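You operate a simulated robot arm through the tools that you are given. There is no shell and no other tool.

You are at the controls of a simulated robot arm. One attempt, no reset.

Task
Cradle the grey handset and bring the turntable back to station A.
Fine: stand the handset in the handset cradle; pull the index pin out, turn the table, then push the pin back in. Set down upright: grey handset. Where these are worked on the way, their far stop is far enough and under half their travel is too little: index pin.
Where things are to end (x, y in the base frame): grey handset within 0.02 m of [0.77, 0.04].

Only the result counts: the job must be done as asked and must still hold three seconds after the hand-in. Knocking over, shifting, dropping, spilling or breaking anything else fails it.

Robot
A 7-joint arm with a two-finger parallel gripper, fixed in place. Base frame: the origin is on the floor under the middle of its stand, x ahead of it, y to its left, z up; the work surface is at about z = 0.834. Readings come in m, degrees, newtons and seconds.
It reaches about 1.372 m from its shoulder. Its first joint turns from -149.0 to 149.0 degrees. Payload 3.43 kg.
Tool frame: the origin (TCP) lies between the finger pads and is the grasp point; the fingertips stand 0.03 m ahead of it; z points along the fingers, y is the line along which they close. The gripper opens to 0.094 m. The fingers are 0.028 m wide and 0.01 m thick; the gripper's body (0.05 by 0.096 m) begins 0.055 m behind the TCP.
Orientation is that of the tool frame in the base frame, as [roll, pitch, yaw] about the fixed x, y, z axes, in that order (R = Rz(yaw) Ry(pitch) Rx(roll)). With the fingers straight down and closing along the base's y, the tool's x points along the base's -x, its y along +y and its z along -z.

Tools
- The arm moves only by the tool servo_tool. Its argument "commands" is text: rows parted by semicolons, each of 7 numbers parted by spaces: the finger opening in m, from 0 to 0.094, then the shift along the tool's x, y, z in m, then the turn, a rotation vector about the tool's x, y, z in rad. In form: grip tx ty tz rx ry rz; .... A call has 1 to 20 rows; each row shifts and turns the commanded pose from where the row before left it, along the tool's axes as they then stand. Rows are played at 5 a second. More than 0.05 m and 8.6 degrees between two rows, or a gripper value outside its range, and nothing of the call is played. Where a pose cannot be reached the arm comes as near as it can. A force on the tool above 40 N (or 10 N above the force at the start of the call, whichever is more), or a blocked arm, ends the call early, and 0.2 s more pass. The fingers move at their own pace (about 0.045 m/s each) and stop on an object; they squeeze with about 34 N. The grip force told is the motor's: it shows also when the fingers shut on nothing. Time passes only in rows, and 0.2 s behind the last, so rows that do not move let the fingers close. It gives the time, the measured TCP pose, the force on the tool (base axes), the opening and the grip force at its end, in the units of the frame above (readings bear some noise), with the torque about the TCP (base axes, N m) and any sound that the robot's microphone picked up.
- Cameras (640 x 400 px; columns grow to the right, rows downward): "scene" is fixed at [0.0494, 0.5025, 1.5976]; the picture's right is [0.50, -0.87, 0.00], its down [-0.70, -0.40, -0.59] and it looks along [0.51, 0.29, -0.81] (base axes); focal length 246 px, centre (320, 200). "wrist" rides on the gripper at [0.076, 0.014, -0.103] in the tool frame; the picture's right is [-0.18, 0.98, 0.00], its down [-0.75, -0.14, -0.64] and it looks along [-0.63, -0.12, 0.77] (tool axes); focal length 243 px, centre (320, 200). There is no depth. A picture from a camera that has moved, and an enlarged one, comes with that camera's place and axes in the base frame and with its lens.
- camera(camera): a new picture of that camera. The clock stands still meanwhile.
- close_up(camera, box): a new picture of the part [left, top, right, bottom] of that camera's present view, enlarged. The clock stands still meanwhile.
- hand_in(): hands the job in; it is judged then, once.

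Nothing tells you positions but the pictures and the camera data. Unless the task says otherwise, let go and move clear before handing in.

The tools are called after "Request:" as a command line: name --argument value ..., lists and objects as JSON in quotes. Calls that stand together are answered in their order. servo_tool: Moves the arm, as the interface text tells. Its arguments: {"type":"object","properties":{"commands":{"type":"string"}},"required":["commands"]} The other tools are called the same way: camera (camera) takes a picture; close_up (camera, box) takes an enlarged picture of a part of a camera's view; hand_in () hands the job in.

At the start:

```text
time: 0.0
ee_pos: [0.6806, 0.7148, 1.1847]
tool_rot: [-180.0, 0.1, 180.0]
ft_force: [-0.3, 0.7, -0.6]
moment: [-0.01, 0.03, 0.01]
gripper_width: 0.0939
finger_force: 0.0
```

scene: 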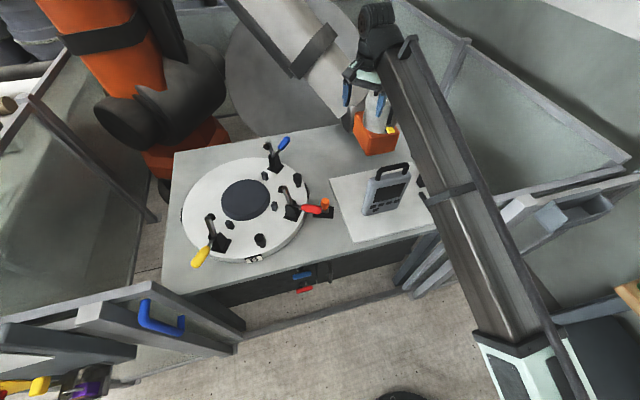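
wrist: 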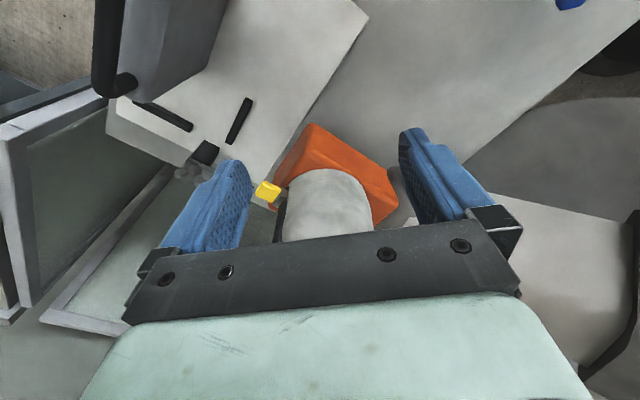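

I see a turntable with toggle clamps, a grey handset standing on a light mat, and an orange object on a bench under the gripper. I'll look closer at each area before moving.

Request:
close_up --camera "scene" --box '[160, 120, 340, 300]'

Request:
close_up --camera "scene" --box '[310, 60, 450, 250]'

Request:
camera --camera "wrist"

Request:
close_up --camera "scene" --box '[260, 160, 360, 230]'

```text
2.22 times, centred on (250, 210) of scene
camera zoom: at [0.0494, 0.5025, 1.5976], right [0.5, -0.87, 0.0], down [-0.7, -0.4, -0.59], along [0.51, 0.29, -0.81], focal length 546 px, centre (476, 178)
```

zoom: 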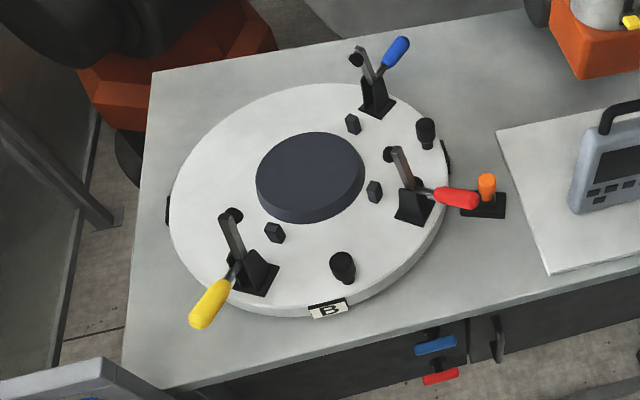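

```text
2.11 times, centred on (380, 155) of scene
camera zoom: at [0.0494, 0.5025, 1.5976], right [0.5, -0.87, 0.0], down [-0.7, -0.4, -0.59], along [0.51, 0.29, -0.81], focal length 517 px, centre (194, 295)
```

zoom: 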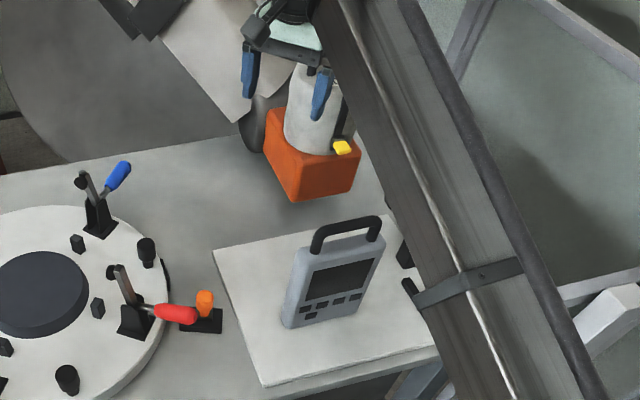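

```text
taken
camera wrist: at [0.6053, 0.7299, 1.2889], right [0.18, 0.98, 0.0], down [0.75, -0.14, 0.64], along [0.63, -0.12, -0.77], focal length 243 px, centre (320, 200)
```

wrist: 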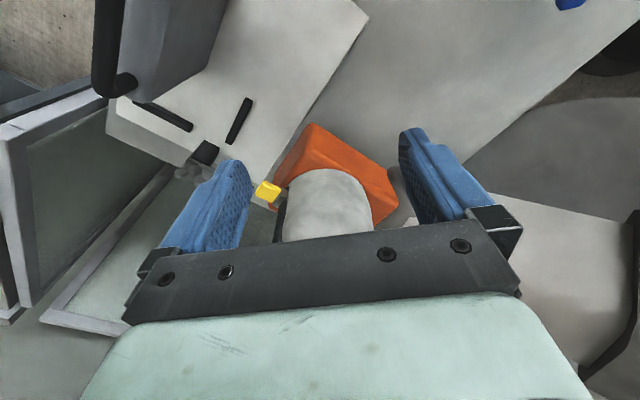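

```text
5.71 times, centred on (310, 195) of scene
camera zoom: at [0.0494, 0.5025, 1.5976], right [0.5, -0.87, 0.0], down [-0.7, -0.4, -0.59], along [0.51, 0.29, -0.81], focal length 1403 px, centre (377, 229)
```

zoom: 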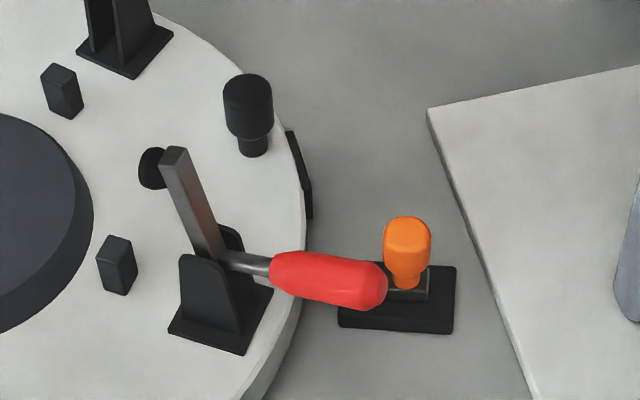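

The turntable sits around (0.36, 0.98) with the orange index pin near (0.49, 0.74). The handset stands near (0.65, 0.58), and the arm hides the cradle. I'll raise and retract the arm and turn the wrist camera towards the turntable.

Request:
servo_tool --commands "0.094 0.023 -0.0215 -0.0065 0 0 0;0.094 0.023 -0.0215 -0.0065 0 0 0;0.094 0.023 -0.0215 -0.0065 0 0 0;0.094 0.023 -0.0215 -0.0065 0 0 0;0.094 0.023 -0.0215 -0.0065 0 0 0;0.094 0.023 -0.0215 -0.0065 0 0 0;0.094 0.023 -0.0215 -0.0065 0 0 0;0.094 0.023 -0.0215 -0.0065 0 0 0;0.094 0.023 -0.0215 -0.0065 0 0 0;0.094 0.023 -0.0215 -0.0065 0 0 0;0.094 0 0 0 0 0 -0.149;0.094 0 0 0 0 0 -0.149;0.094 0 0 0 0 0 -0.149;0.094 0 0 0 0 0 -0.149;0.094 0 0 0 0 0 -0.149;0.094 0 0 0 0 0 -0.149;0.094 0 0 0 0 0 -0.149;0.094 0 0 0 0 0 -0.149;0.094 0 0 0 0 0 -0.149;0.094 0 0 0 0 0 -0.149"

Request:
camera --camera "scene"

Request:
camera --camera "wrist"

```text
time: 3.2
ee_pos: [0.4906, 0.5462, 1.1344]
tool_rot: [179.8, 0.9, -140.2]
ft_force: [1.5, 1.3, -0.8]
moment: [-0.06, -0.04, -0.04]
gripper_width: 0.0941
finger_force: 0.0
out of reach, approached as far as the arm can: row 4, 5, 6, 7, 8, 9, 10, 11
stopped in row 15: the force on the tool passed its limit at 51 N (the readings are from after the stop); the commanded pose is now the measured one
```

```text
taken
```

scene: 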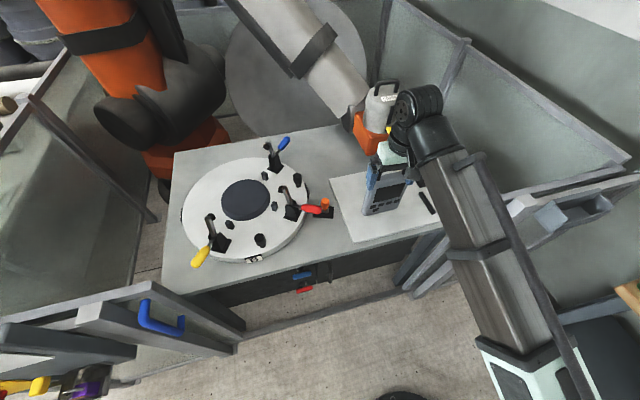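

```text
taken
camera wrist: at [0.4211, 0.508, 1.2373], right [-0.49, 0.87, 0.01], down [0.66, 0.37, 0.65], along [0.57, 0.32, -0.76], focal length 243 px, centre (320, 200)
```

wrist: 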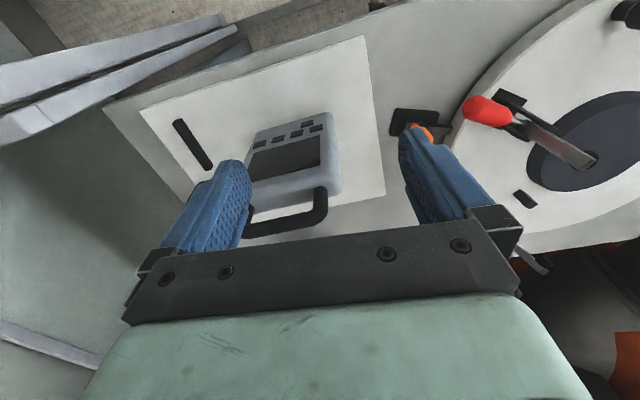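

The arm stopped on a force spike at about (0.49, 0.55, 1.13). I need to check whether the handset has moved before doing anything else.

Request:
close_up --camera "scene" --box '[310, 60, 450, 250]'

Request:
close_up --camera "wrist" --box '[120, 20, 440, 250]'

```text
2.11 times, centred on (380, 155) of scene
camera zoom: at [0.0494, 0.5025, 1.5976], right [0.5, -0.87, 0.0], down [-0.7, -0.4, -0.59], along [0.51, 0.29, -0.81], focal length 517 px, centre (194, 295)
```

zoom: 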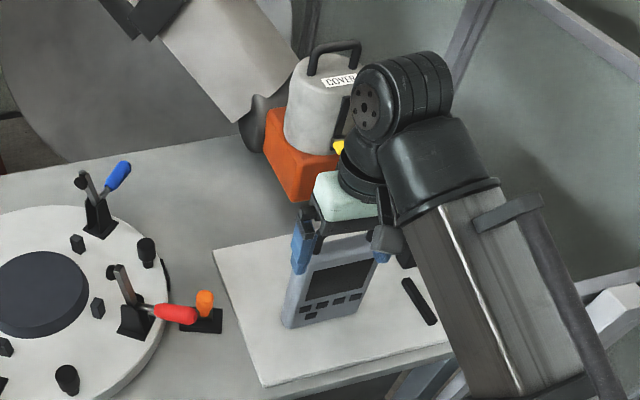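

```text
1.74 times, centred on (280, 135) of wrist
camera zoom: at [0.4211, 0.508, 1.2373], right [-0.49, 0.87, 0.01], down [0.66, 0.37, 0.65], along [0.57, 0.32, -0.76], focal length 422 px, centre (390, 313)
```

zoom: 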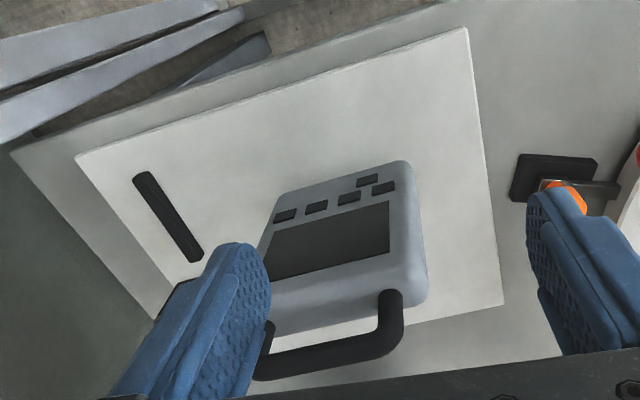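

The handset has not moved, so the spike came from the arm jumping past an unreachable pose. Next I'll look at the cradle area to the right of the arm.

Request:
close_up --camera "scene" --box '[480, 150, 640, 250]'

Request:
close_up --camera "wrist" --box '[380, 0, 640, 280]'

```text
4.00 times, centred on (560, 200) of scene
camera zoom: at [0.0494, 0.5025, 1.5976], right [0.5, -0.87, 0.0], down [-0.7, -0.4, -0.59], along [0.51, 0.29, -0.81], focal length 982 px, centre (-640, 200)
```

zoom: 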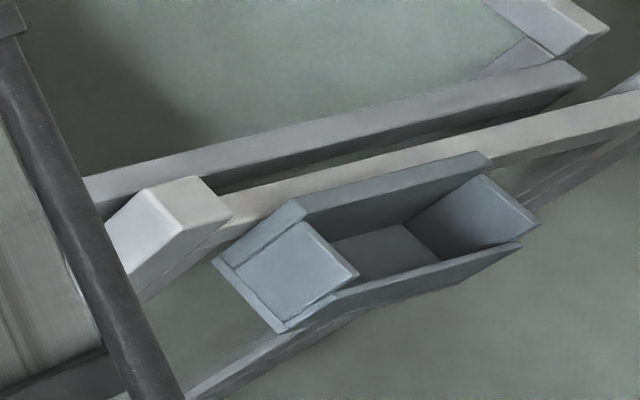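

```text
1.43 times, centred on (510, 140) of wrist
camera zoom: at [0.4211, 0.508, 1.2373], right [-0.49, 0.87, 0.01], down [0.66, 0.37, 0.65], along [0.57, 0.32, -0.76], focal length 347 px, centre (49, 286)
```

zoom: 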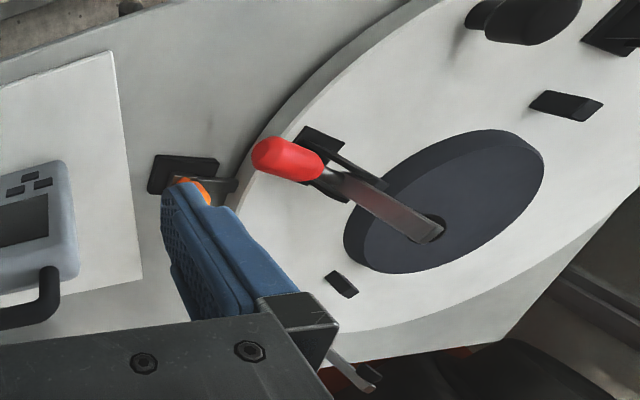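

The cradle is a blue-grey open box with sloped walls near (0.77, 0.04), mouth at about z≈1.0. Before going on I'll rise slowly and turn the camera onto the turntable to study the pin and labels.

Request:
servo_tool --commands "0.094 0 0 -0.01 0 0 0;0.094 0 0 -0.015 0 0 0;0.094 0 0 -0.015 0 0 0;0.094 0 0 -0.015 0 0 0;0.094 0 0 -0.01 0 0 -0.05;0.094 0 0 0 0 0 -0.08;0.094 0 0 0 0 0 -0.1;0.094 0 0 0 0 0 -0.1;0.094 0 0 0 0 0 -0.1;0.094 0 0 0 0 0 -0.1;0.094 0 0 0 0 0 -0.1;0.094 0 0 0 0 0 -0.1;0.094 0 0 0 0 0 -0.05"

Request:
camera --camera "wrist"

```text
time: 3.9
ee_pos: [0.4941, 0.5499, 1.1541]
tool_rot: [179.7, 2.0, -140.3]
ft_force: [5.1, 4.9, -11.5]
moment: [0.03, -0.07, -0.05]
gripper_width: 0.094
finger_force: 0.0
out of reach, approached as far as the arm can: row 2, 3
stopped in row 3: the force on the tool passed its limit at 42 N (the readings are from after the stop); the commanded pose is now the measured one
```

```text
taken
camera wrist: at [0.4247, 0.5109, 1.2537], right [-0.49, 0.87, 0.01], down [0.66, 0.36, 0.67], along [0.58, 0.33, -0.75], focal length 243 px, centre (320, 200)
```

wrist: 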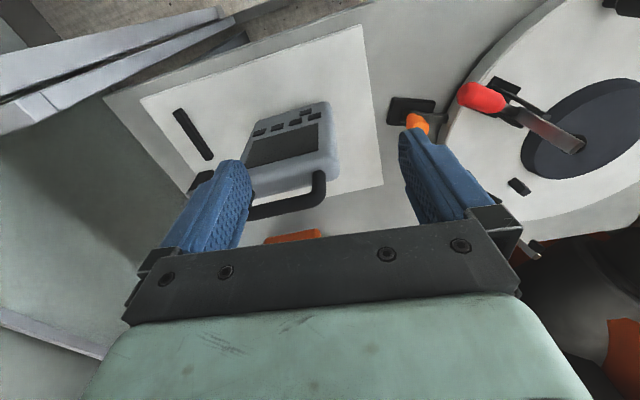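

Raising here is beyond the arm's inner limit, so I'll drop slightly and move out towards +y over the pin area, in gentle steps.

Request:
servo_tool --commands "0.094 0 0 0.005 0 0 0;0.094 -0.002 0.004 0.01 0 0 0;0.094 -0.006 0.012 0.005 0 0 0;0.094 -0.0094 0.0182 0 0 0 0;0.094 -0.0094 0.0182 0 0 0 0;0.094 -0.0094 0.0182 0 0 0 0;0.094 -0.0094 0.0182 0 0 0 0;0.094 -0.0094 0.0182 0 0 0 0;0.094 -0.0094 0.0182 0 0 0 0;0.094 -0.0094 0.0182 0 0 0 0;0.094 -0.0094 0.0182 -0.003 0 0 0;0.094 -0.0094 0.0182 -0.006 0 0 0;0.094 -0.005 0.01 -0.01 0 0 0;0.094 0 0 -0.01 0 0 0;0.094 0 0 -0.01 0 0 0"

Request:
camera --camera "wrist"

```text
time: 7.1
ee_pos: [0.4481, 0.7584, 1.1753]
tool_rot: [179.6, 1.7, -140.2]
ft_force: [0.5, 0.6, 0.0]
moment: [0.02, 0.02, 0.0]
gripper_width: 0.0941
finger_force: 0.1
```

```text
taken
camera wrist: at [0.3782, 0.719, 1.2757], right [-0.49, 0.87, 0.01], down [0.66, 0.36, 0.66], along [0.58, 0.33, -0.75], focal length 243 px, centre (320, 200)
```

wrist: 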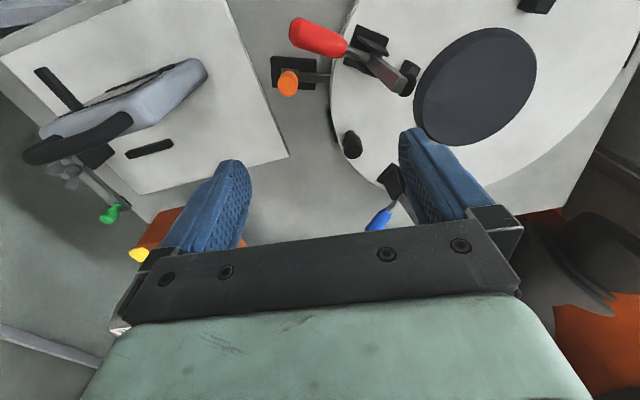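

The arm moved smoothly, and I can see the pin (orange knob), the red and blue clamps and a green knob behind the handset. I'll yaw the camera to face the turntable.

Request:
servo_tool --commands "0.094 0 0 0 0 0 -0.05;0.094 0 0 0 0 0 -0.1;0.094 0 0 0 0 0 -0.1;0.094 0 0 0 0 0 -0.1;0.094 0 0 0 0 0 -0.1;0.094 0 0 0 0 0 -0.1;0.094 0 0 0 0 0 -0.1;0.094 0 0 0 0 0 -0.1;0.094 0 0 0 0 0 -0.1;0.094 0 0 0 0 0 -0.1;0.094 0 0 0 0 0 -0.1;0.094 0 0 0 0 0 -0.1;0.094 0 0 0 0 0 -0.05;0.094 0 0 0 0 0 0"

Request:
camera --camera "wrist"

Request:
camera --camera "scene"

```text
time: 10.1
ee_pos: [0.448, 0.7578, 1.1756]
tool_rot: [-178.5, 1.0, -71.5]
ft_force: [-0.6, -0.7, -0.7]
moment: [-0.02, -0.01, 0.02]
gripper_width: 0.0939
finger_force: 0.0
```

```text
taken
camera wrist: at [0.4565, 0.6799, 1.2774], right [-0.99, -0.14, -0.02], down [-0.12, 0.74, 0.66], along [-0.07, 0.65, -0.75], focal length 243 px, centre (320, 200)
```

wrist: 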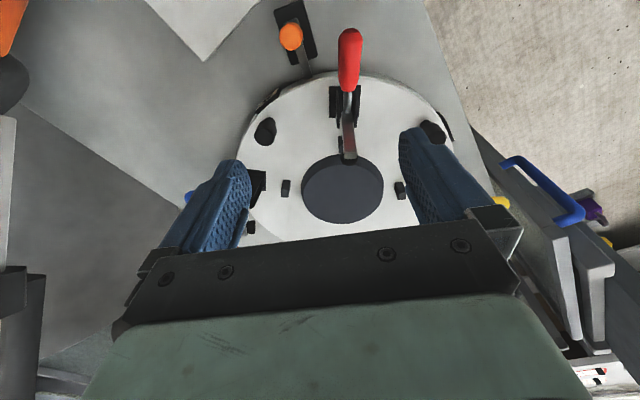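

```text
taken
```

scene: 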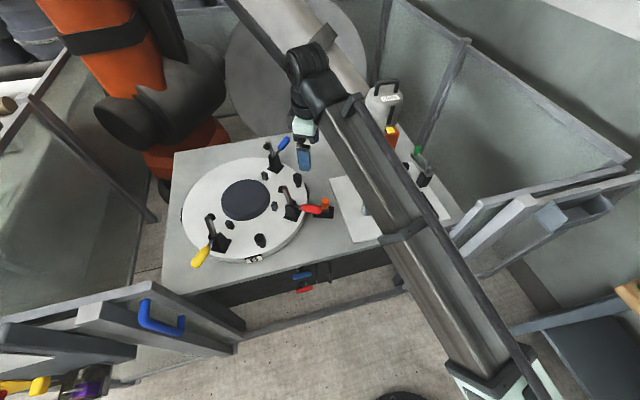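

The turntable is now in view from the pin side. I'll zoom in on the pin and rim labels.

Request:
close_up --camera "wrist" --box '[220, 0, 480, 240]'

Request:
close_up --camera "wrist" --box '[230, 0, 380, 110]'

Request:
close_up --camera "scene" --box '[170, 130, 350, 280]'

Request:
close_up --camera "scene" --box '[220, 230, 320, 300]'

```text
1.67 times, centred on (350, 120) of wrist
camera zoom: at [0.4565, 0.6799, 1.2774], right [-0.99, -0.14, -0.02], down [-0.12, 0.74, 0.66], along [-0.07, 0.65, -0.75], focal length 404 px, centre (270, 333)
```

zoom: 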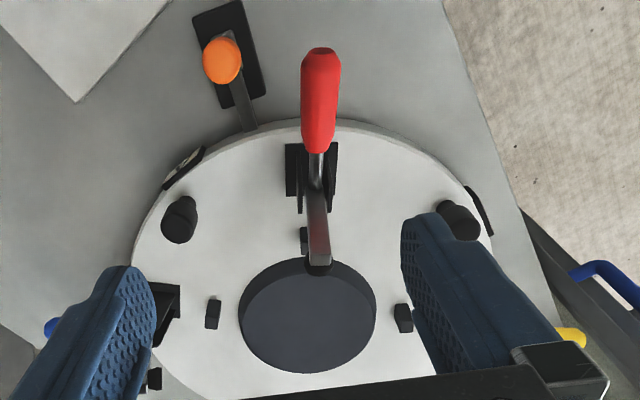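

```text
3.64 times, centred on (305, 55) of wrist
camera zoom: at [0.4565, 0.6799, 1.2774], right [-0.99, -0.14, -0.02], down [-0.12, 0.74, 0.66], along [-0.07, 0.65, -0.75], focal length 882 px, centre (374, 727)
```

zoom: 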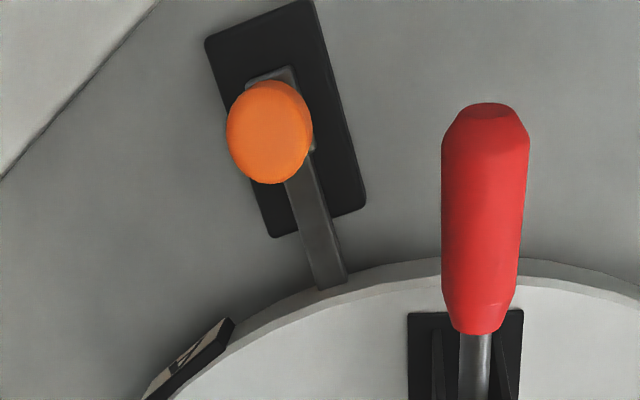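

```text
2.67 times, centred on (260, 205) of scene
camera zoom: at [0.0494, 0.5025, 1.5976], right [0.5, -0.87, 0.0], down [-0.7, -0.4, -0.59], along [0.51, 0.29, -0.81], focal length 655 px, centre (480, 187)
```

zoom: 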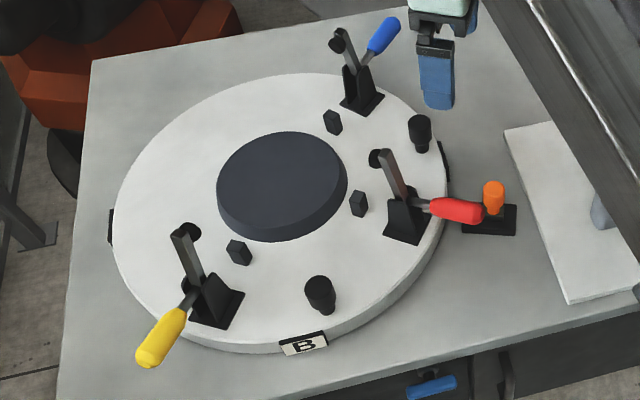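

```text
5.71 times, centred on (270, 265) of scene
camera zoom: at [0.0494, 0.5025, 1.5976], right [0.5, -0.87, 0.0], down [-0.7, -0.4, -0.59], along [0.51, 0.29, -0.81], focal length 1403 px, centre (606, -171)
```

zoom: 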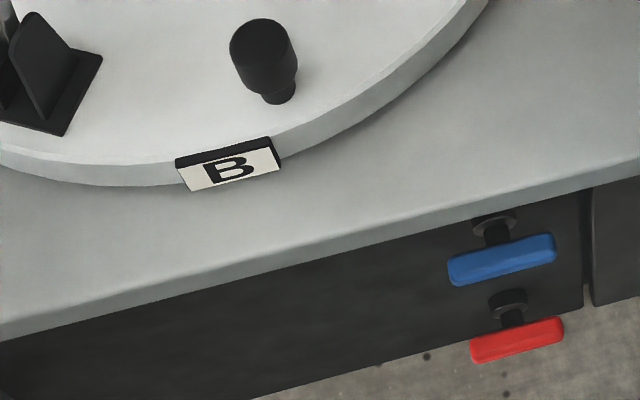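

The pin is an orange knob on a slider whose bar runs radially into the rim. Label B faces the front of the bench, and I'll zoom in on the other rim labels to read them.

Request:
close_up --camera "wrist" --box '[235, 75, 315, 125]'

Request:
close_up --camera "scene" --box '[170, 190, 220, 240]'

Request:
close_up --camera "scene" --box '[275, 160, 335, 220]'

Request:
close_up --camera "wrist" --box '[400, 90, 480, 150]'

```text
8.00 times, centred on (275, 100) of wrist
camera zoom: at [0.4565, 0.6799, 1.2774], right [-0.99, -0.14, -0.02], down [-0.12, 0.74, 0.66], along [-0.07, 0.65, -0.75], focal length 1941 px, centre (680, 1000)
```

zoom: 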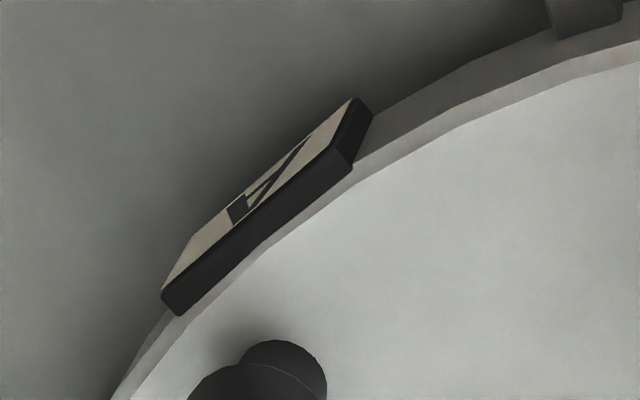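

```text
8.00 times, centred on (195, 215) of scene
camera zoom: at [0.0494, 0.5025, 1.5976], right [0.5, -0.87, 0.0], down [-0.7, -0.4, -0.59], along [0.51, 0.29, -0.81], focal length 1964 px, centre (1320, 80)
```

zoom: 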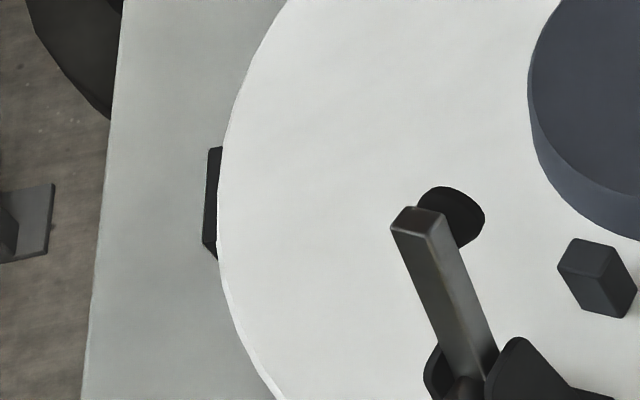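

```text
6.67 times, centred on (305, 190) of scene
camera zoom: at [0.0494, 0.5025, 1.5976], right [0.5, -0.87, 0.0], down [-0.7, -0.4, -0.59], along [0.51, 0.29, -0.81], focal length 1637 px, centre (420, 267)
```

zoom: 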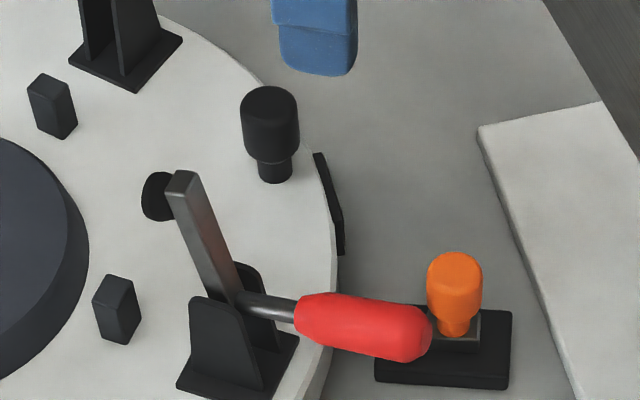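

```text
6.67 times, centred on (440, 120) of wrist
camera zoom: at [0.4565, 0.6799, 1.2774], right [-0.99, -0.14, -0.02], down [-0.12, 0.74, 0.66], along [-0.07, 0.65, -0.75], focal length 1618 px, centre (-480, 733)
```

zoom: 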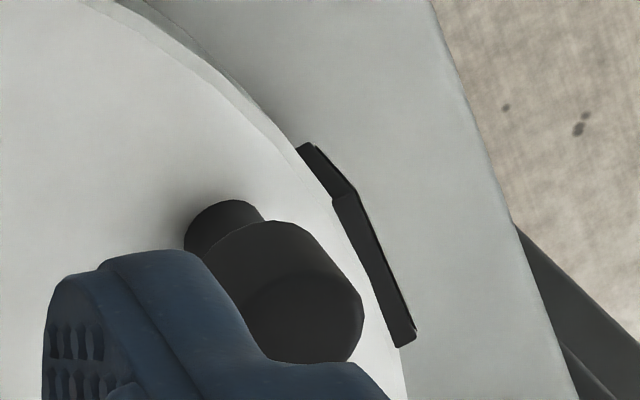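

The labels sit about 90° apart on the rim, at roughly -45°, -135° (B, facing front) and 135°, about a centre near (0.37, 0.985). I'll move to a spot where I can read the right-hand label clearly.

Request:
servo_tool --commands "0.094 0.004 -0.005 0 0 0 0;0.094 0.008 -0.011 0 0 0 0;0.094 0.0123 -0.0163 0 0 0 0;0.094 0.0123 -0.0163 0 0 0 0;0.094 0.0123 -0.0163 0 0 0 0;0.094 0.0123 -0.0163 0 0 0 0;0.094 0.0123 -0.0163 0 0 0 0;0.094 0.0123 -0.0163 0 0 0 0;0.094 0.0123 -0.0163 0 0 0 0;0.094 0.0123 -0.0163 0 0 0 0;0.094 0.0123 -0.0163 0 0 0 0;0.094 0.0123 -0.0163 0 0 0 -0.03;0.094 0.008 -0.011 0 0 0 -0.06;0.094 0.004 -0.005 0 0 0 -0.08;0.094 0 0 0 0 0 -0.08;0.094 0 0 0 0 0 -0.08;0.094 0 0 0 0 0 -0.08;0.094 0 0 0 0 0 -0.05"

Request:
camera --camera "wrist"

Request:
camera --camera "scene"

```text
time: 13.9
ee_pos: [0.681, 0.6813, 1.1782]
tool_rot: [-178.1, 0.1, -45.2]
ft_force: [-0.3, 0.1, 0.4]
moment: [0.01, -0.01, 0.04]
gripper_width: 0.094
finger_force: 0.0
```

```text
taken
camera wrist: at [0.7214, 0.6152, 1.281], right [-0.83, -0.56, -0.03], down [-0.44, 0.62, 0.65], along [-0.35, 0.55, -0.76], focal length 243 px, centre (320, 200)
```

wrist: 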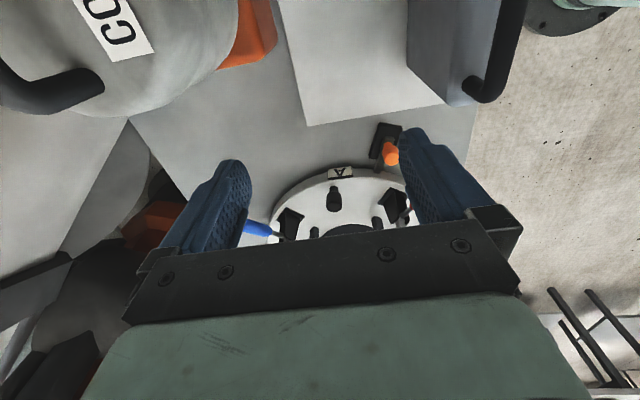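

```text
taken
```

scene: 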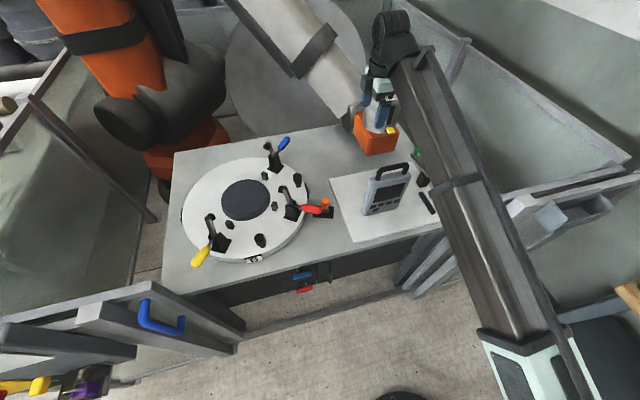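

The right label reads as "A". I'll zoom in to confirm it and look for pin holes in the rim.

Request:
close_up --camera "wrist" --box '[260, 110, 420, 240]'

Request:
close_up --camera "scene" --box '[250, 190, 340, 270]'

Request:
close_up --camera "scene" --box '[320, 120, 450, 230]'

```text
3.08 times, centred on (340, 175) of wrist
camera zoom: at [0.7214, 0.6152, 1.281], right [-0.83, -0.56, -0.03], down [-0.44, 0.62, 0.65], along [-0.35, 0.55, -0.76], focal length 746 px, centre (258, 277)
```

zoom: 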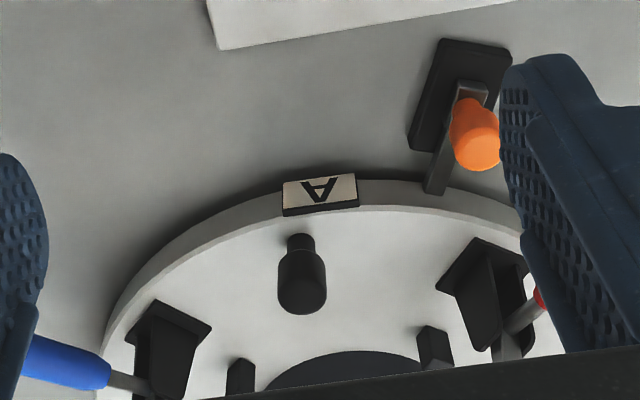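

```text
5.00 times, centred on (295, 230) of scene
camera zoom: at [0.0494, 0.5025, 1.5976], right [0.5, -0.87, 0.0], down [-0.7, -0.4, -0.59], along [0.51, 0.29, -0.81], focal length 1228 px, centre (445, 50)
```

zoom: 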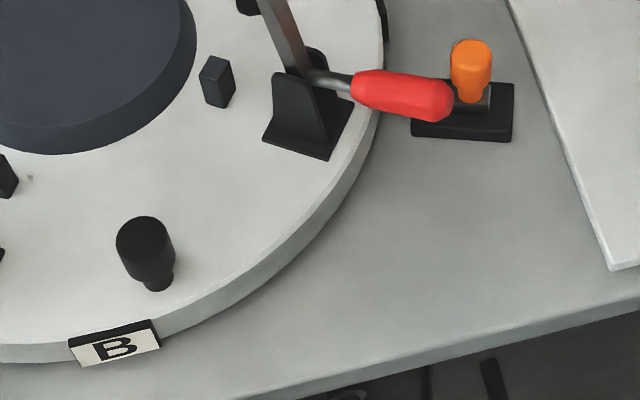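

```text
3.64 times, centred on (385, 175) of scene
camera zoom: at [0.0494, 0.5025, 1.5976], right [0.5, -0.87, 0.0], down [-0.7, -0.4, -0.59], along [0.51, 0.29, -0.81], focal length 893 px, centre (84, 291)
```

zoom: 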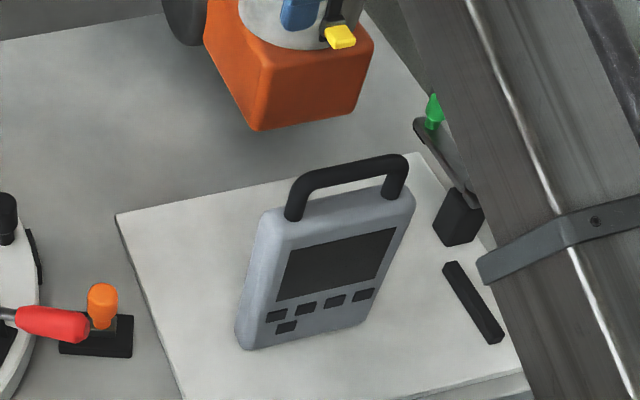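

The label is confirmed as A, at -45° on the rim, so bringing A to the front means turning the table 90° clockwise seen from above. First I'll move above the pin knob, at about (0.498, 0.734) with its top near z≈0.905, and align the fingers to its slide.

Request:
servo_tool --commands "0.094 -0.005 0.003 0 0 0 0;0.094 -0.011 0.006 0 -0.01 0 0;0.094 -0.0166 0.0093 0 -0.011 0 0;0.094 -0.0166 0.0093 0 -0.012 0 0;0.094 -0.0166 0.0093 0 0 0 0;0.094 -0.0166 0.0093 0 0 0 0;0.094 -0.0166 0.0093 0 0 0 0;0.094 -0.0166 0.0093 0 0 0 0;0.094 -0.0166 0.0093 0 0 0 0;0.094 -0.0166 0.0093 0 0 0 0;0.094 -0.0166 0.0093 0 0 0 0;0.07 -0.011 0.006 0 0 0 0.04;0.07 -0.005 0.003 0 0 0 0.07;0.07 0 0 0 0 0 0.08;0.07 0 0 0 0 0 0.08;0.07 0 0 0 0 0 0.048;0.07 0 0 0 0 0 0"

Request:
camera --camera "wrist"

```text
time: 17.5
ee_pos: [0.4796, 0.7381, 1.1787]
tool_rot: [179.8, 0.1, -63.5]
ft_force: [0.6, -0.1, -0.1]
moment: [0.03, 0.01, 0.02]
gripper_width: 0.0697
finger_force: 0.1
```

```text
taken
camera wrist: at [0.5008, 0.6647, 1.2819], right [-0.96, -0.27, 0.0], down [-0.21, 0.74, 0.64], along [-0.18, 0.62, -0.77], focal length 243 px, centre (320, 200)
```

wrist: 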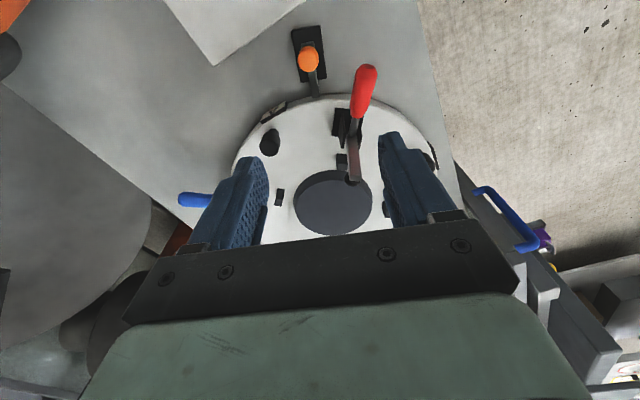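

The pin knob is almost directly beneath the tool. I'll zoom in to measure the offset precisely.

Request:
close_up --camera "wrist" --box '[260, 10, 400, 110]'

```text
4.00 times, centred on (330, 60) of wrist
camera zoom: at [0.5008, 0.6647, 1.2819], right [-0.96, -0.27, 0.0], down [-0.21, 0.74, 0.64], along [-0.18, 0.62, -0.77], focal length 970 px, centre (280, 760)
```

zoom: 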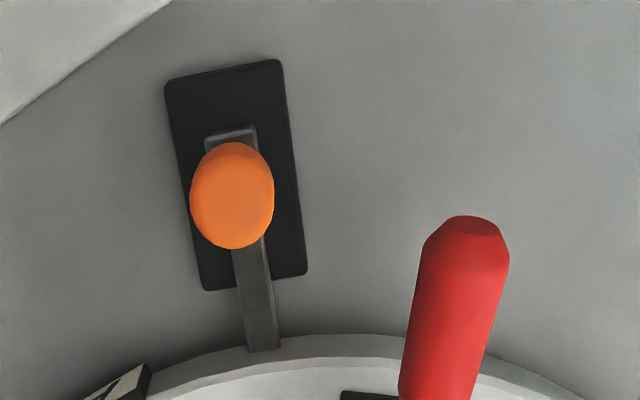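

The knob is offset about (+14, -14) mm in the tool frame, and the slide runs parallel to tool x. I'll correct that while descending partway, then recheck.

Request:
servo_tool --commands "0.06 0.001 -0.001 0.006 0 0 0;0.06 0.002 -0.002 0.012 0 0 0;0.06 0.002 -0.002 0.019 0 0 0;0.06 0.002 -0.002 0.019 0 0 0;0.06 0.002 -0.002 0.019 0 0 0;0.06 0.002 -0.002 0.019 0 0 0;0.06 0.002 -0.002 0.019 0 0 0;0.06 0.001 -0.001 0.019 0 0 0;0.06 0 0 0.019 0 0 0;0.06 0 0 0.012 0 0 0;0.06 0 0 0.006 0 0 0;0.06 0 0 0 0 0 0"

Request:
camera --camera "wrist"

Request:
camera --camera "scene"

```text
time: 20.1
ee_pos: [0.4985, 0.733, 1.0086]
tool_rot: [180.0, 0.2, -63.4]
ft_force: [0.3, 0.0, 0.7]
moment: [-0.01, 0.01, 0.01]
gripper_width: 0.0602
finger_force: 0.0
```

```text
taken
camera wrist: at [0.5194, 0.6589, 1.1126], right [-0.96, -0.28, 0.0], down [-0.21, 0.74, 0.64], along [-0.18, 0.62, -0.77], focal length 243 px, centre (320, 200)
```

wrist: 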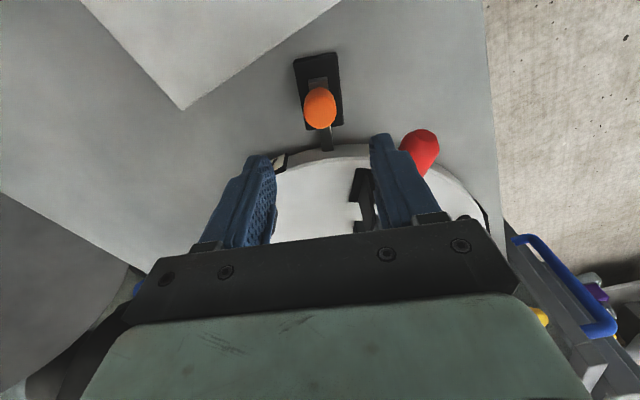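

```text
taken
```

scene: 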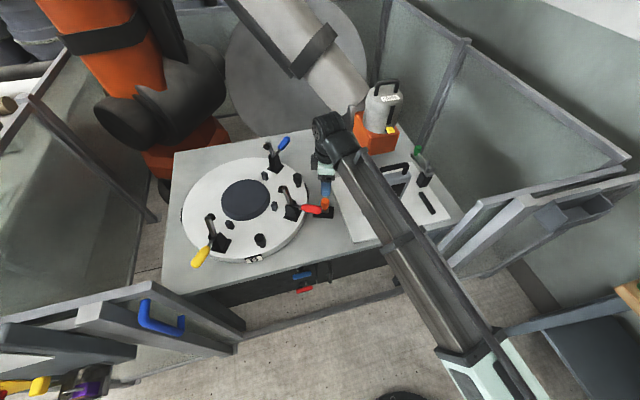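

The knob lines up below the TCP. I'll narrow the opening to 50 mm for clearance from the red handle and descend to grip height.

Request:
servo_tool --commands "0.05 0 0 0 0 0 0;0.05 0 0 0.01 0 0 0;0.05 0 0 0.015 0 0 0;0.05 0 0 0.015 0 0 0;0.05 0 0 0.015 0 0 0;0.05 0 0 0.015 0 0 0;0.05 0 0 0.01 0 0 0;0.05 0 0 0.01 0 0 0;0.05 0 0 0 0 0 0"

Request:
camera --camera "wrist"

Request:
close_up --camera "scene" --box '[270, 120, 390, 230]'

```text
time: 22.1
ee_pos: [0.499, 0.7318, 0.92]
tool_rot: [179.8, 0.1, -63.6]
ft_force: [-0.2, -0.4, -0.2]
moment: [0.0, -0.03, 0.01]
gripper_width: 0.0501
finger_force: 0.2
```

```text
taken
camera wrist: at [0.5198, 0.6579, 1.0236], right [-0.96, -0.28, 0.0], down [-0.21, 0.74, 0.64], along [-0.18, 0.62, -0.77], focal length 243 px, centre (320, 200)
```

wrist: 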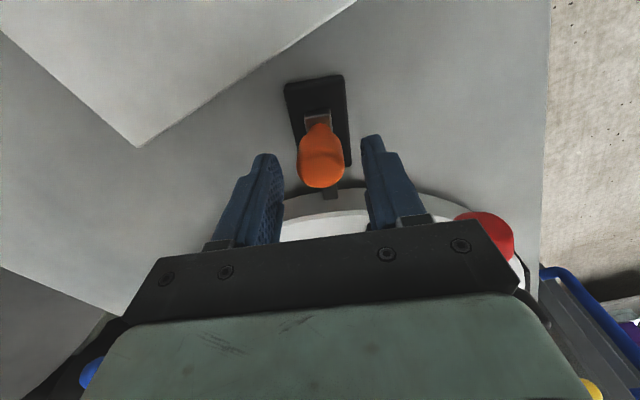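

```text
3.64 times, centred on (330, 175) of scene
camera zoom: at [0.0494, 0.5025, 1.5976], right [0.5, -0.87, 0.0], down [-0.7, -0.4, -0.59], along [0.51, 0.29, -0.81], focal length 893 px, centre (284, 291)
```

zoom: 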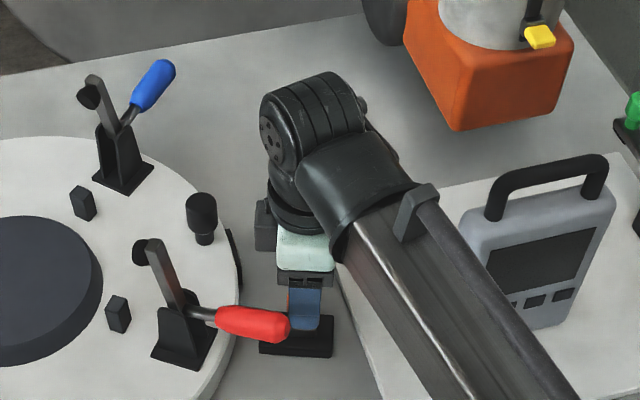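

The knob top sits about 15 mm below the TCP and is centred between the fingers. I'll descend 15 mm more and close gently.

Request:
servo_tool --commands "0.05 0 0 0.008 0 0 0;0.05 0 0 0.007 0 0 0;0.04 0 0 0 0 0 0;0.03 0 0 0 0 0 0;0.02 0 0 0 0 0 0;0.01 0 0 0 0 0 0;0.01 0 0 0 0 0 0;0.01 0 0 0 0 0 0"

Request:
camera --camera "wrist"

```text
time: 23.9
ee_pos: [0.499, 0.7324, 0.9063]
tool_rot: [179.9, 0.1, -63.4]
ft_force: [6.4, 2.3, 1.2]
moment: [0.38, -0.65, -0.04]
gripper_width: 0.0301
finger_force: 45.0
```

```text
taken
camera wrist: at [0.5198, 0.6579, 1.0089], right [-0.96, -0.27, 0.0], down [-0.21, 0.74, 0.64], along [-0.18, 0.62, -0.77], focal length 243 px, centre (320, 200)
```

wrist: 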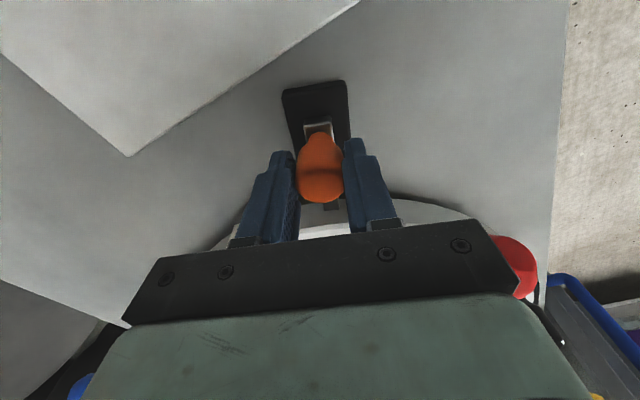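

The knob is gripped at 30 mm width. Now I'll pull outward along tool +x in small steps and watch the force.

Request:
servo_tool --commands "0.01 0.001 -0.001 0 0 0 0;0.01 0.003 0 0 0 0 0;0.01 0.004 0 0 0 0 0;0.01 0.004 0 0 0 0 0;0.01 0 0 0 0 0 0"

Request:
camera --camera "wrist"

```text
time: 25.1
ee_pos: [0.5033, 0.7208, 0.906]
tool_rot: [179.8, 0.1, -63.5]
ft_force: [-5.6, -1.4, 12.5]
moment: [0.21, -0.39, 0.0]
gripper_width: 0.0303
finger_force: 45.6
```

```text
taken
camera wrist: at [0.5251, 0.6472, 1.0089], right [-0.96, -0.28, 0.0], down [-0.21, 0.74, 0.64], along [-0.18, 0.62, -0.77], focal length 243 px, centre (320, 200)
```

wrist: 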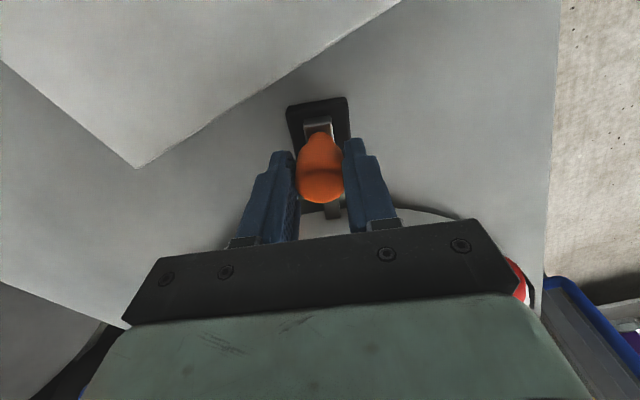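

The slider is moving out with the knob, about 12 mm so far. I'll keep pulling towards the far stop.

Request:
servo_tool --commands "0.01 0.003 0 0 0 0 0;0.01 0.004 0 0 0 0 0;0.01 0.004 0 0 0 0 0;0.01 0.004 0 0 0 0 0;0.01 0 0 0 0 0 0"

Request:
camera --camera "wrist"

```text
time: 26.3
ee_pos: [0.5088, 0.7096, 0.9053]
tool_rot: [179.8, 0.4, -63.4]
ft_force: [-19.5, 13.0, 31.8]
moment: [0.16, -0.37, -0.02]
gripper_width: 0.0304
finger_force: 44.9
```

```text
taken
camera wrist: at [0.5306, 0.6353, 1.0084], right [-0.96, -0.28, 0.0], down [-0.21, 0.73, 0.65], along [-0.18, 0.62, -0.76], focal length 243 px, centre (320, 200)
```

wrist: 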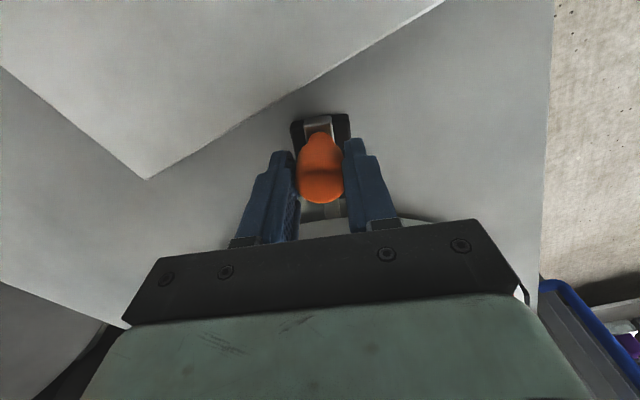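

The resistance is rising and the slider block is at the end of its plate after about 25 mm of travel. I'll relieve the vertical load slightly and check whether it is at its stop.

Request:
servo_tool --commands "0.01 -0.001 0 -0.001 0 0 0;0.01 0 0 -0.001 0 0 0;0.01 0 0 0 0 0 0"

Request:
close_up --camera "wrist" --box '[260, 90, 390, 230]'

```text
time: 27.1
ee_pos: [0.5094, 0.7084, 0.9053]
tool_rot: [179.7, 0.2, -63.4]
ft_force: [-18.7, 10.3, -2.1]
moment: [1.27, -0.2, 0.04]
gripper_width: 0.0304
finger_force: 45.1
```

```text
2.86 times, centred on (325, 160) of wrist
camera zoom: at [0.5308, 0.6357, 1.0085], right [-0.96, -0.28, 0.01], down [-0.21, 0.74, 0.64], along [-0.18, 0.62, -0.76], focal length 693 px, centre (306, 314)
```

zoom: 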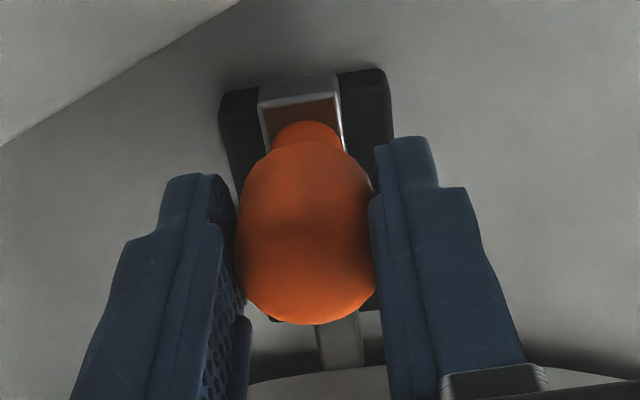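

The force is still about 18 N outward with roughly 26 mm travelled. I'll try a couple more millimetres to see whether it has really stopped.

Request:
servo_tool --commands "0.01 0.0015 0 0 0 0 0;0.01 0.0015 0 0 0 0 0;0.01 0 0 0 0 0 0"

Request:
close_up --camera "wrist" --box '[260, 90, 390, 230]'

Request:
close_up --camera "scene" --box '[270, 160, 370, 230]'

```text
time: 27.8
ee_pos: [0.509, 0.7095, 0.9054]
tool_rot: [179.6, 0.6, -63.3]
ft_force: [-7.0, 6.9, -7.0]
moment: [-0.04, -0.92, -0.09]
gripper_width: 0.0304
finger_force: 45.2
stopped in row 3: the force on the tool passed its limit at 41 N (the readings are from after the stop); the commanded pose is now the measured one
```

```text
2.86 times, centred on (325, 160) of wrist
camera zoom: at [0.5315, 0.6353, 1.0083], right [-0.96, -0.28, 0.01], down [-0.21, 0.73, 0.65], along [-0.19, 0.62, -0.76], focal length 693 px, centre (306, 314)
```

zoom: 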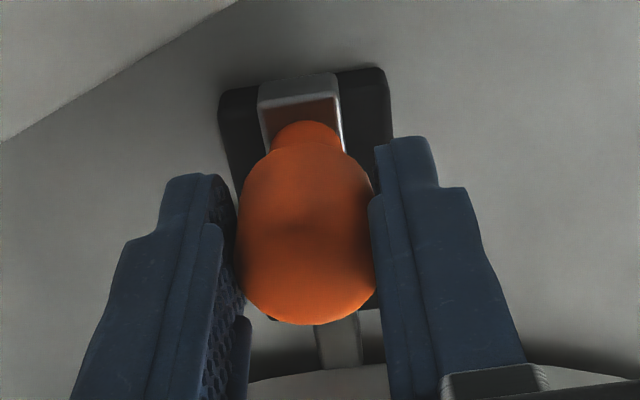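

```text
5.71 times, centred on (320, 195) of scene
camera zoom: at [0.0494, 0.5025, 1.5976], right [0.5, -0.87, 0.0], down [-0.7, -0.4, -0.59], along [0.51, 0.29, -0.81], focal length 1403 px, centre (320, 229)
```

zoom: 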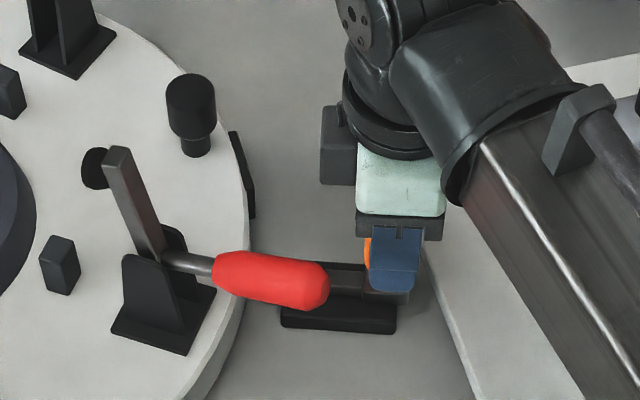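

The pin is against its far stop, reaching 41 N with no further movement after about 25 mm of travel. I'll release it, rise clear and check that it stays out.

Request:
servo_tool --commands "0.03 0 0 0 0 0 0;0.045 0 0 0 0 0 0;0.05 0 0 0 0 0 0;0.05 0 0 0 0 0 0;0.05 0 0 -0.008 0 0 0;0.05 0 0 -0.015 0 0 0;0.05 0 0 -0.015 0 0 0;0.05 0 0 -0.015 0 0 0;0.05 0 0 -0.015 0 0 0;0.05 0 0 -0.015 0 0 0;0.05 0 0 -0.015 0 0 0;0.05 0 0 -0.01 0 0 0;0.05 0 0 0 0 0 0"

Request:
camera --camera "wrist"

Request:
close_up --camera "scene" --box '[270, 160, 370, 230]'

```text
time: 30.6
ee_pos: [0.5102, 0.7088, 1.0142]
tool_rot: [179.6, 0.5, -63.2]
ft_force: [-0.6, -0.7, 0.1]
moment: [0.0, 0.01, -0.01]
gripper_width: 0.0497
finger_force: 0.1
```

```text
taken
camera wrist: at [0.5328, 0.6344, 1.1176], right [-0.96, -0.28, 0.01], down [-0.21, 0.73, 0.65], along [-0.19, 0.62, -0.76], focal length 243 px, centre (320, 200)
```

wrist: 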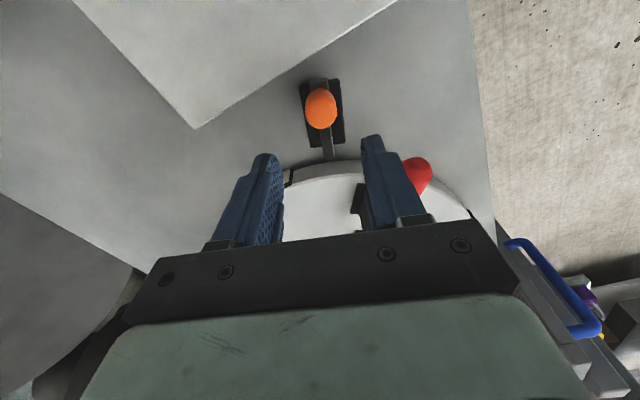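

```text
5.71 times, centred on (320, 195) of scene
camera zoom: at [0.0494, 0.5025, 1.5976], right [0.5, -0.87, 0.0], down [-0.7, -0.4, -0.59], along [0.51, 0.29, -0.81], focal length 1403 px, centre (320, 229)
```

zoom: 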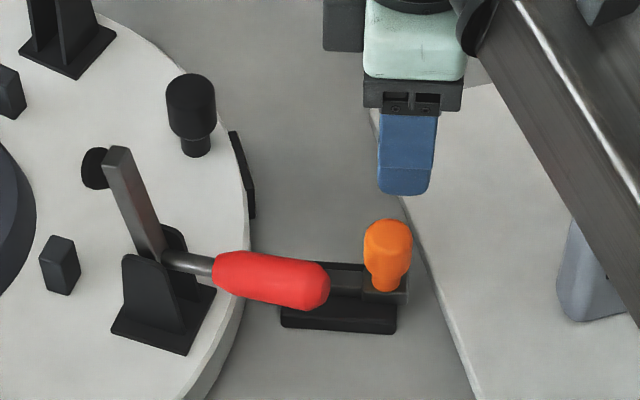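

The pin stays out. I'll check that its tip is clear of the rim.

Request:
close_up --camera "wrist" --box '[270, 60, 380, 200]'

```text
2.86 times, centred on (325, 130) of wrist
camera zoom: at [0.5328, 0.6344, 1.1176], right [-0.96, -0.28, 0.01], down [-0.21, 0.73, 0.65], along [-0.19, 0.62, -0.76], focal length 693 px, centre (306, 400)
```

zoom: 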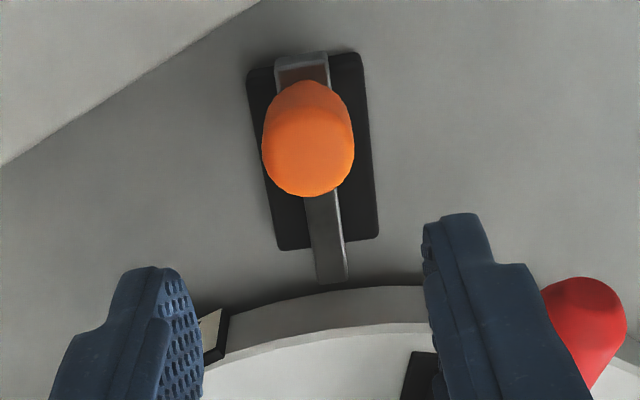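

The pin tip is clear of the rim, so the table is free. Next I'll go above the black post beside label A, near (0.524, 0.873), and align the fingers tangentially.

Request:
servo_tool --commands "0.06 -0.004 -0.0026 0 0 0 0;0.06 -0.01 -0.006 0 0 0 0;0.06 -0.01408 -0.00866 0 0 0 0;0.06 -0.01408 -0.00866 0 0 0 0;0.06 -0.01408 -0.00866 0 0 0 0;0.06 -0.01408 -0.00866 0 0 0 0;0.06 -0.01408 -0.00866 0 0 0 0;0.06 -0.01408 -0.00866 0 0 0 0;0.06 -0.01408 -0.00866 0 0 0 0;0.06 -0.01408 -0.00866 0 0 0 0;0.06 -0.01 -0.006 0 0 0 -0.04;0.06 -0.004 -0.0026 0 0 0 -0.07;0.06 0 0 0 0 0 -0.08;0.06 0 0 0 0 0 -0.08;0.06 0 0 0 0 0 -0.08;0.06 0 0 0 0 0 -0.06;0.06 0 0 0 0 0 -0.03;0.06 0 0 0 0 0 0"

Request:
camera --camera "wrist"

Request:
camera --camera "scene"

```text
time: 34.4
ee_pos: [0.5252, 0.8723, 1.014]
tool_rot: [179.8, 0.6, -38.0]
ft_force: [-0.5, -0.1, 0.1]
moment: [0.0, -0.01, 0.01]
gripper_width: 0.0601
finger_force: 0.0
```

```text
taken
camera wrist: at [0.5768, 0.8152, 1.1168], right [-0.75, -0.66, 0.01], down [-0.5, 0.57, 0.65], along [-0.43, 0.48, -0.76], focal length 243 px, centre (320, 200)
```

wrist: 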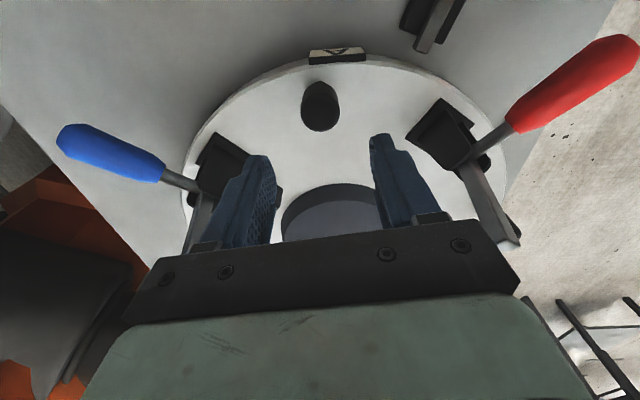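

```text
taken
```

scene: 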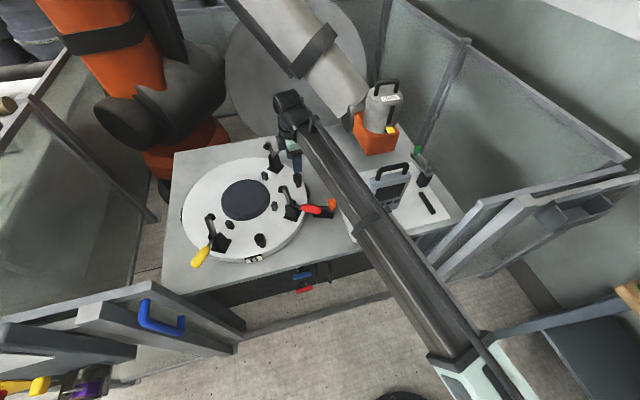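

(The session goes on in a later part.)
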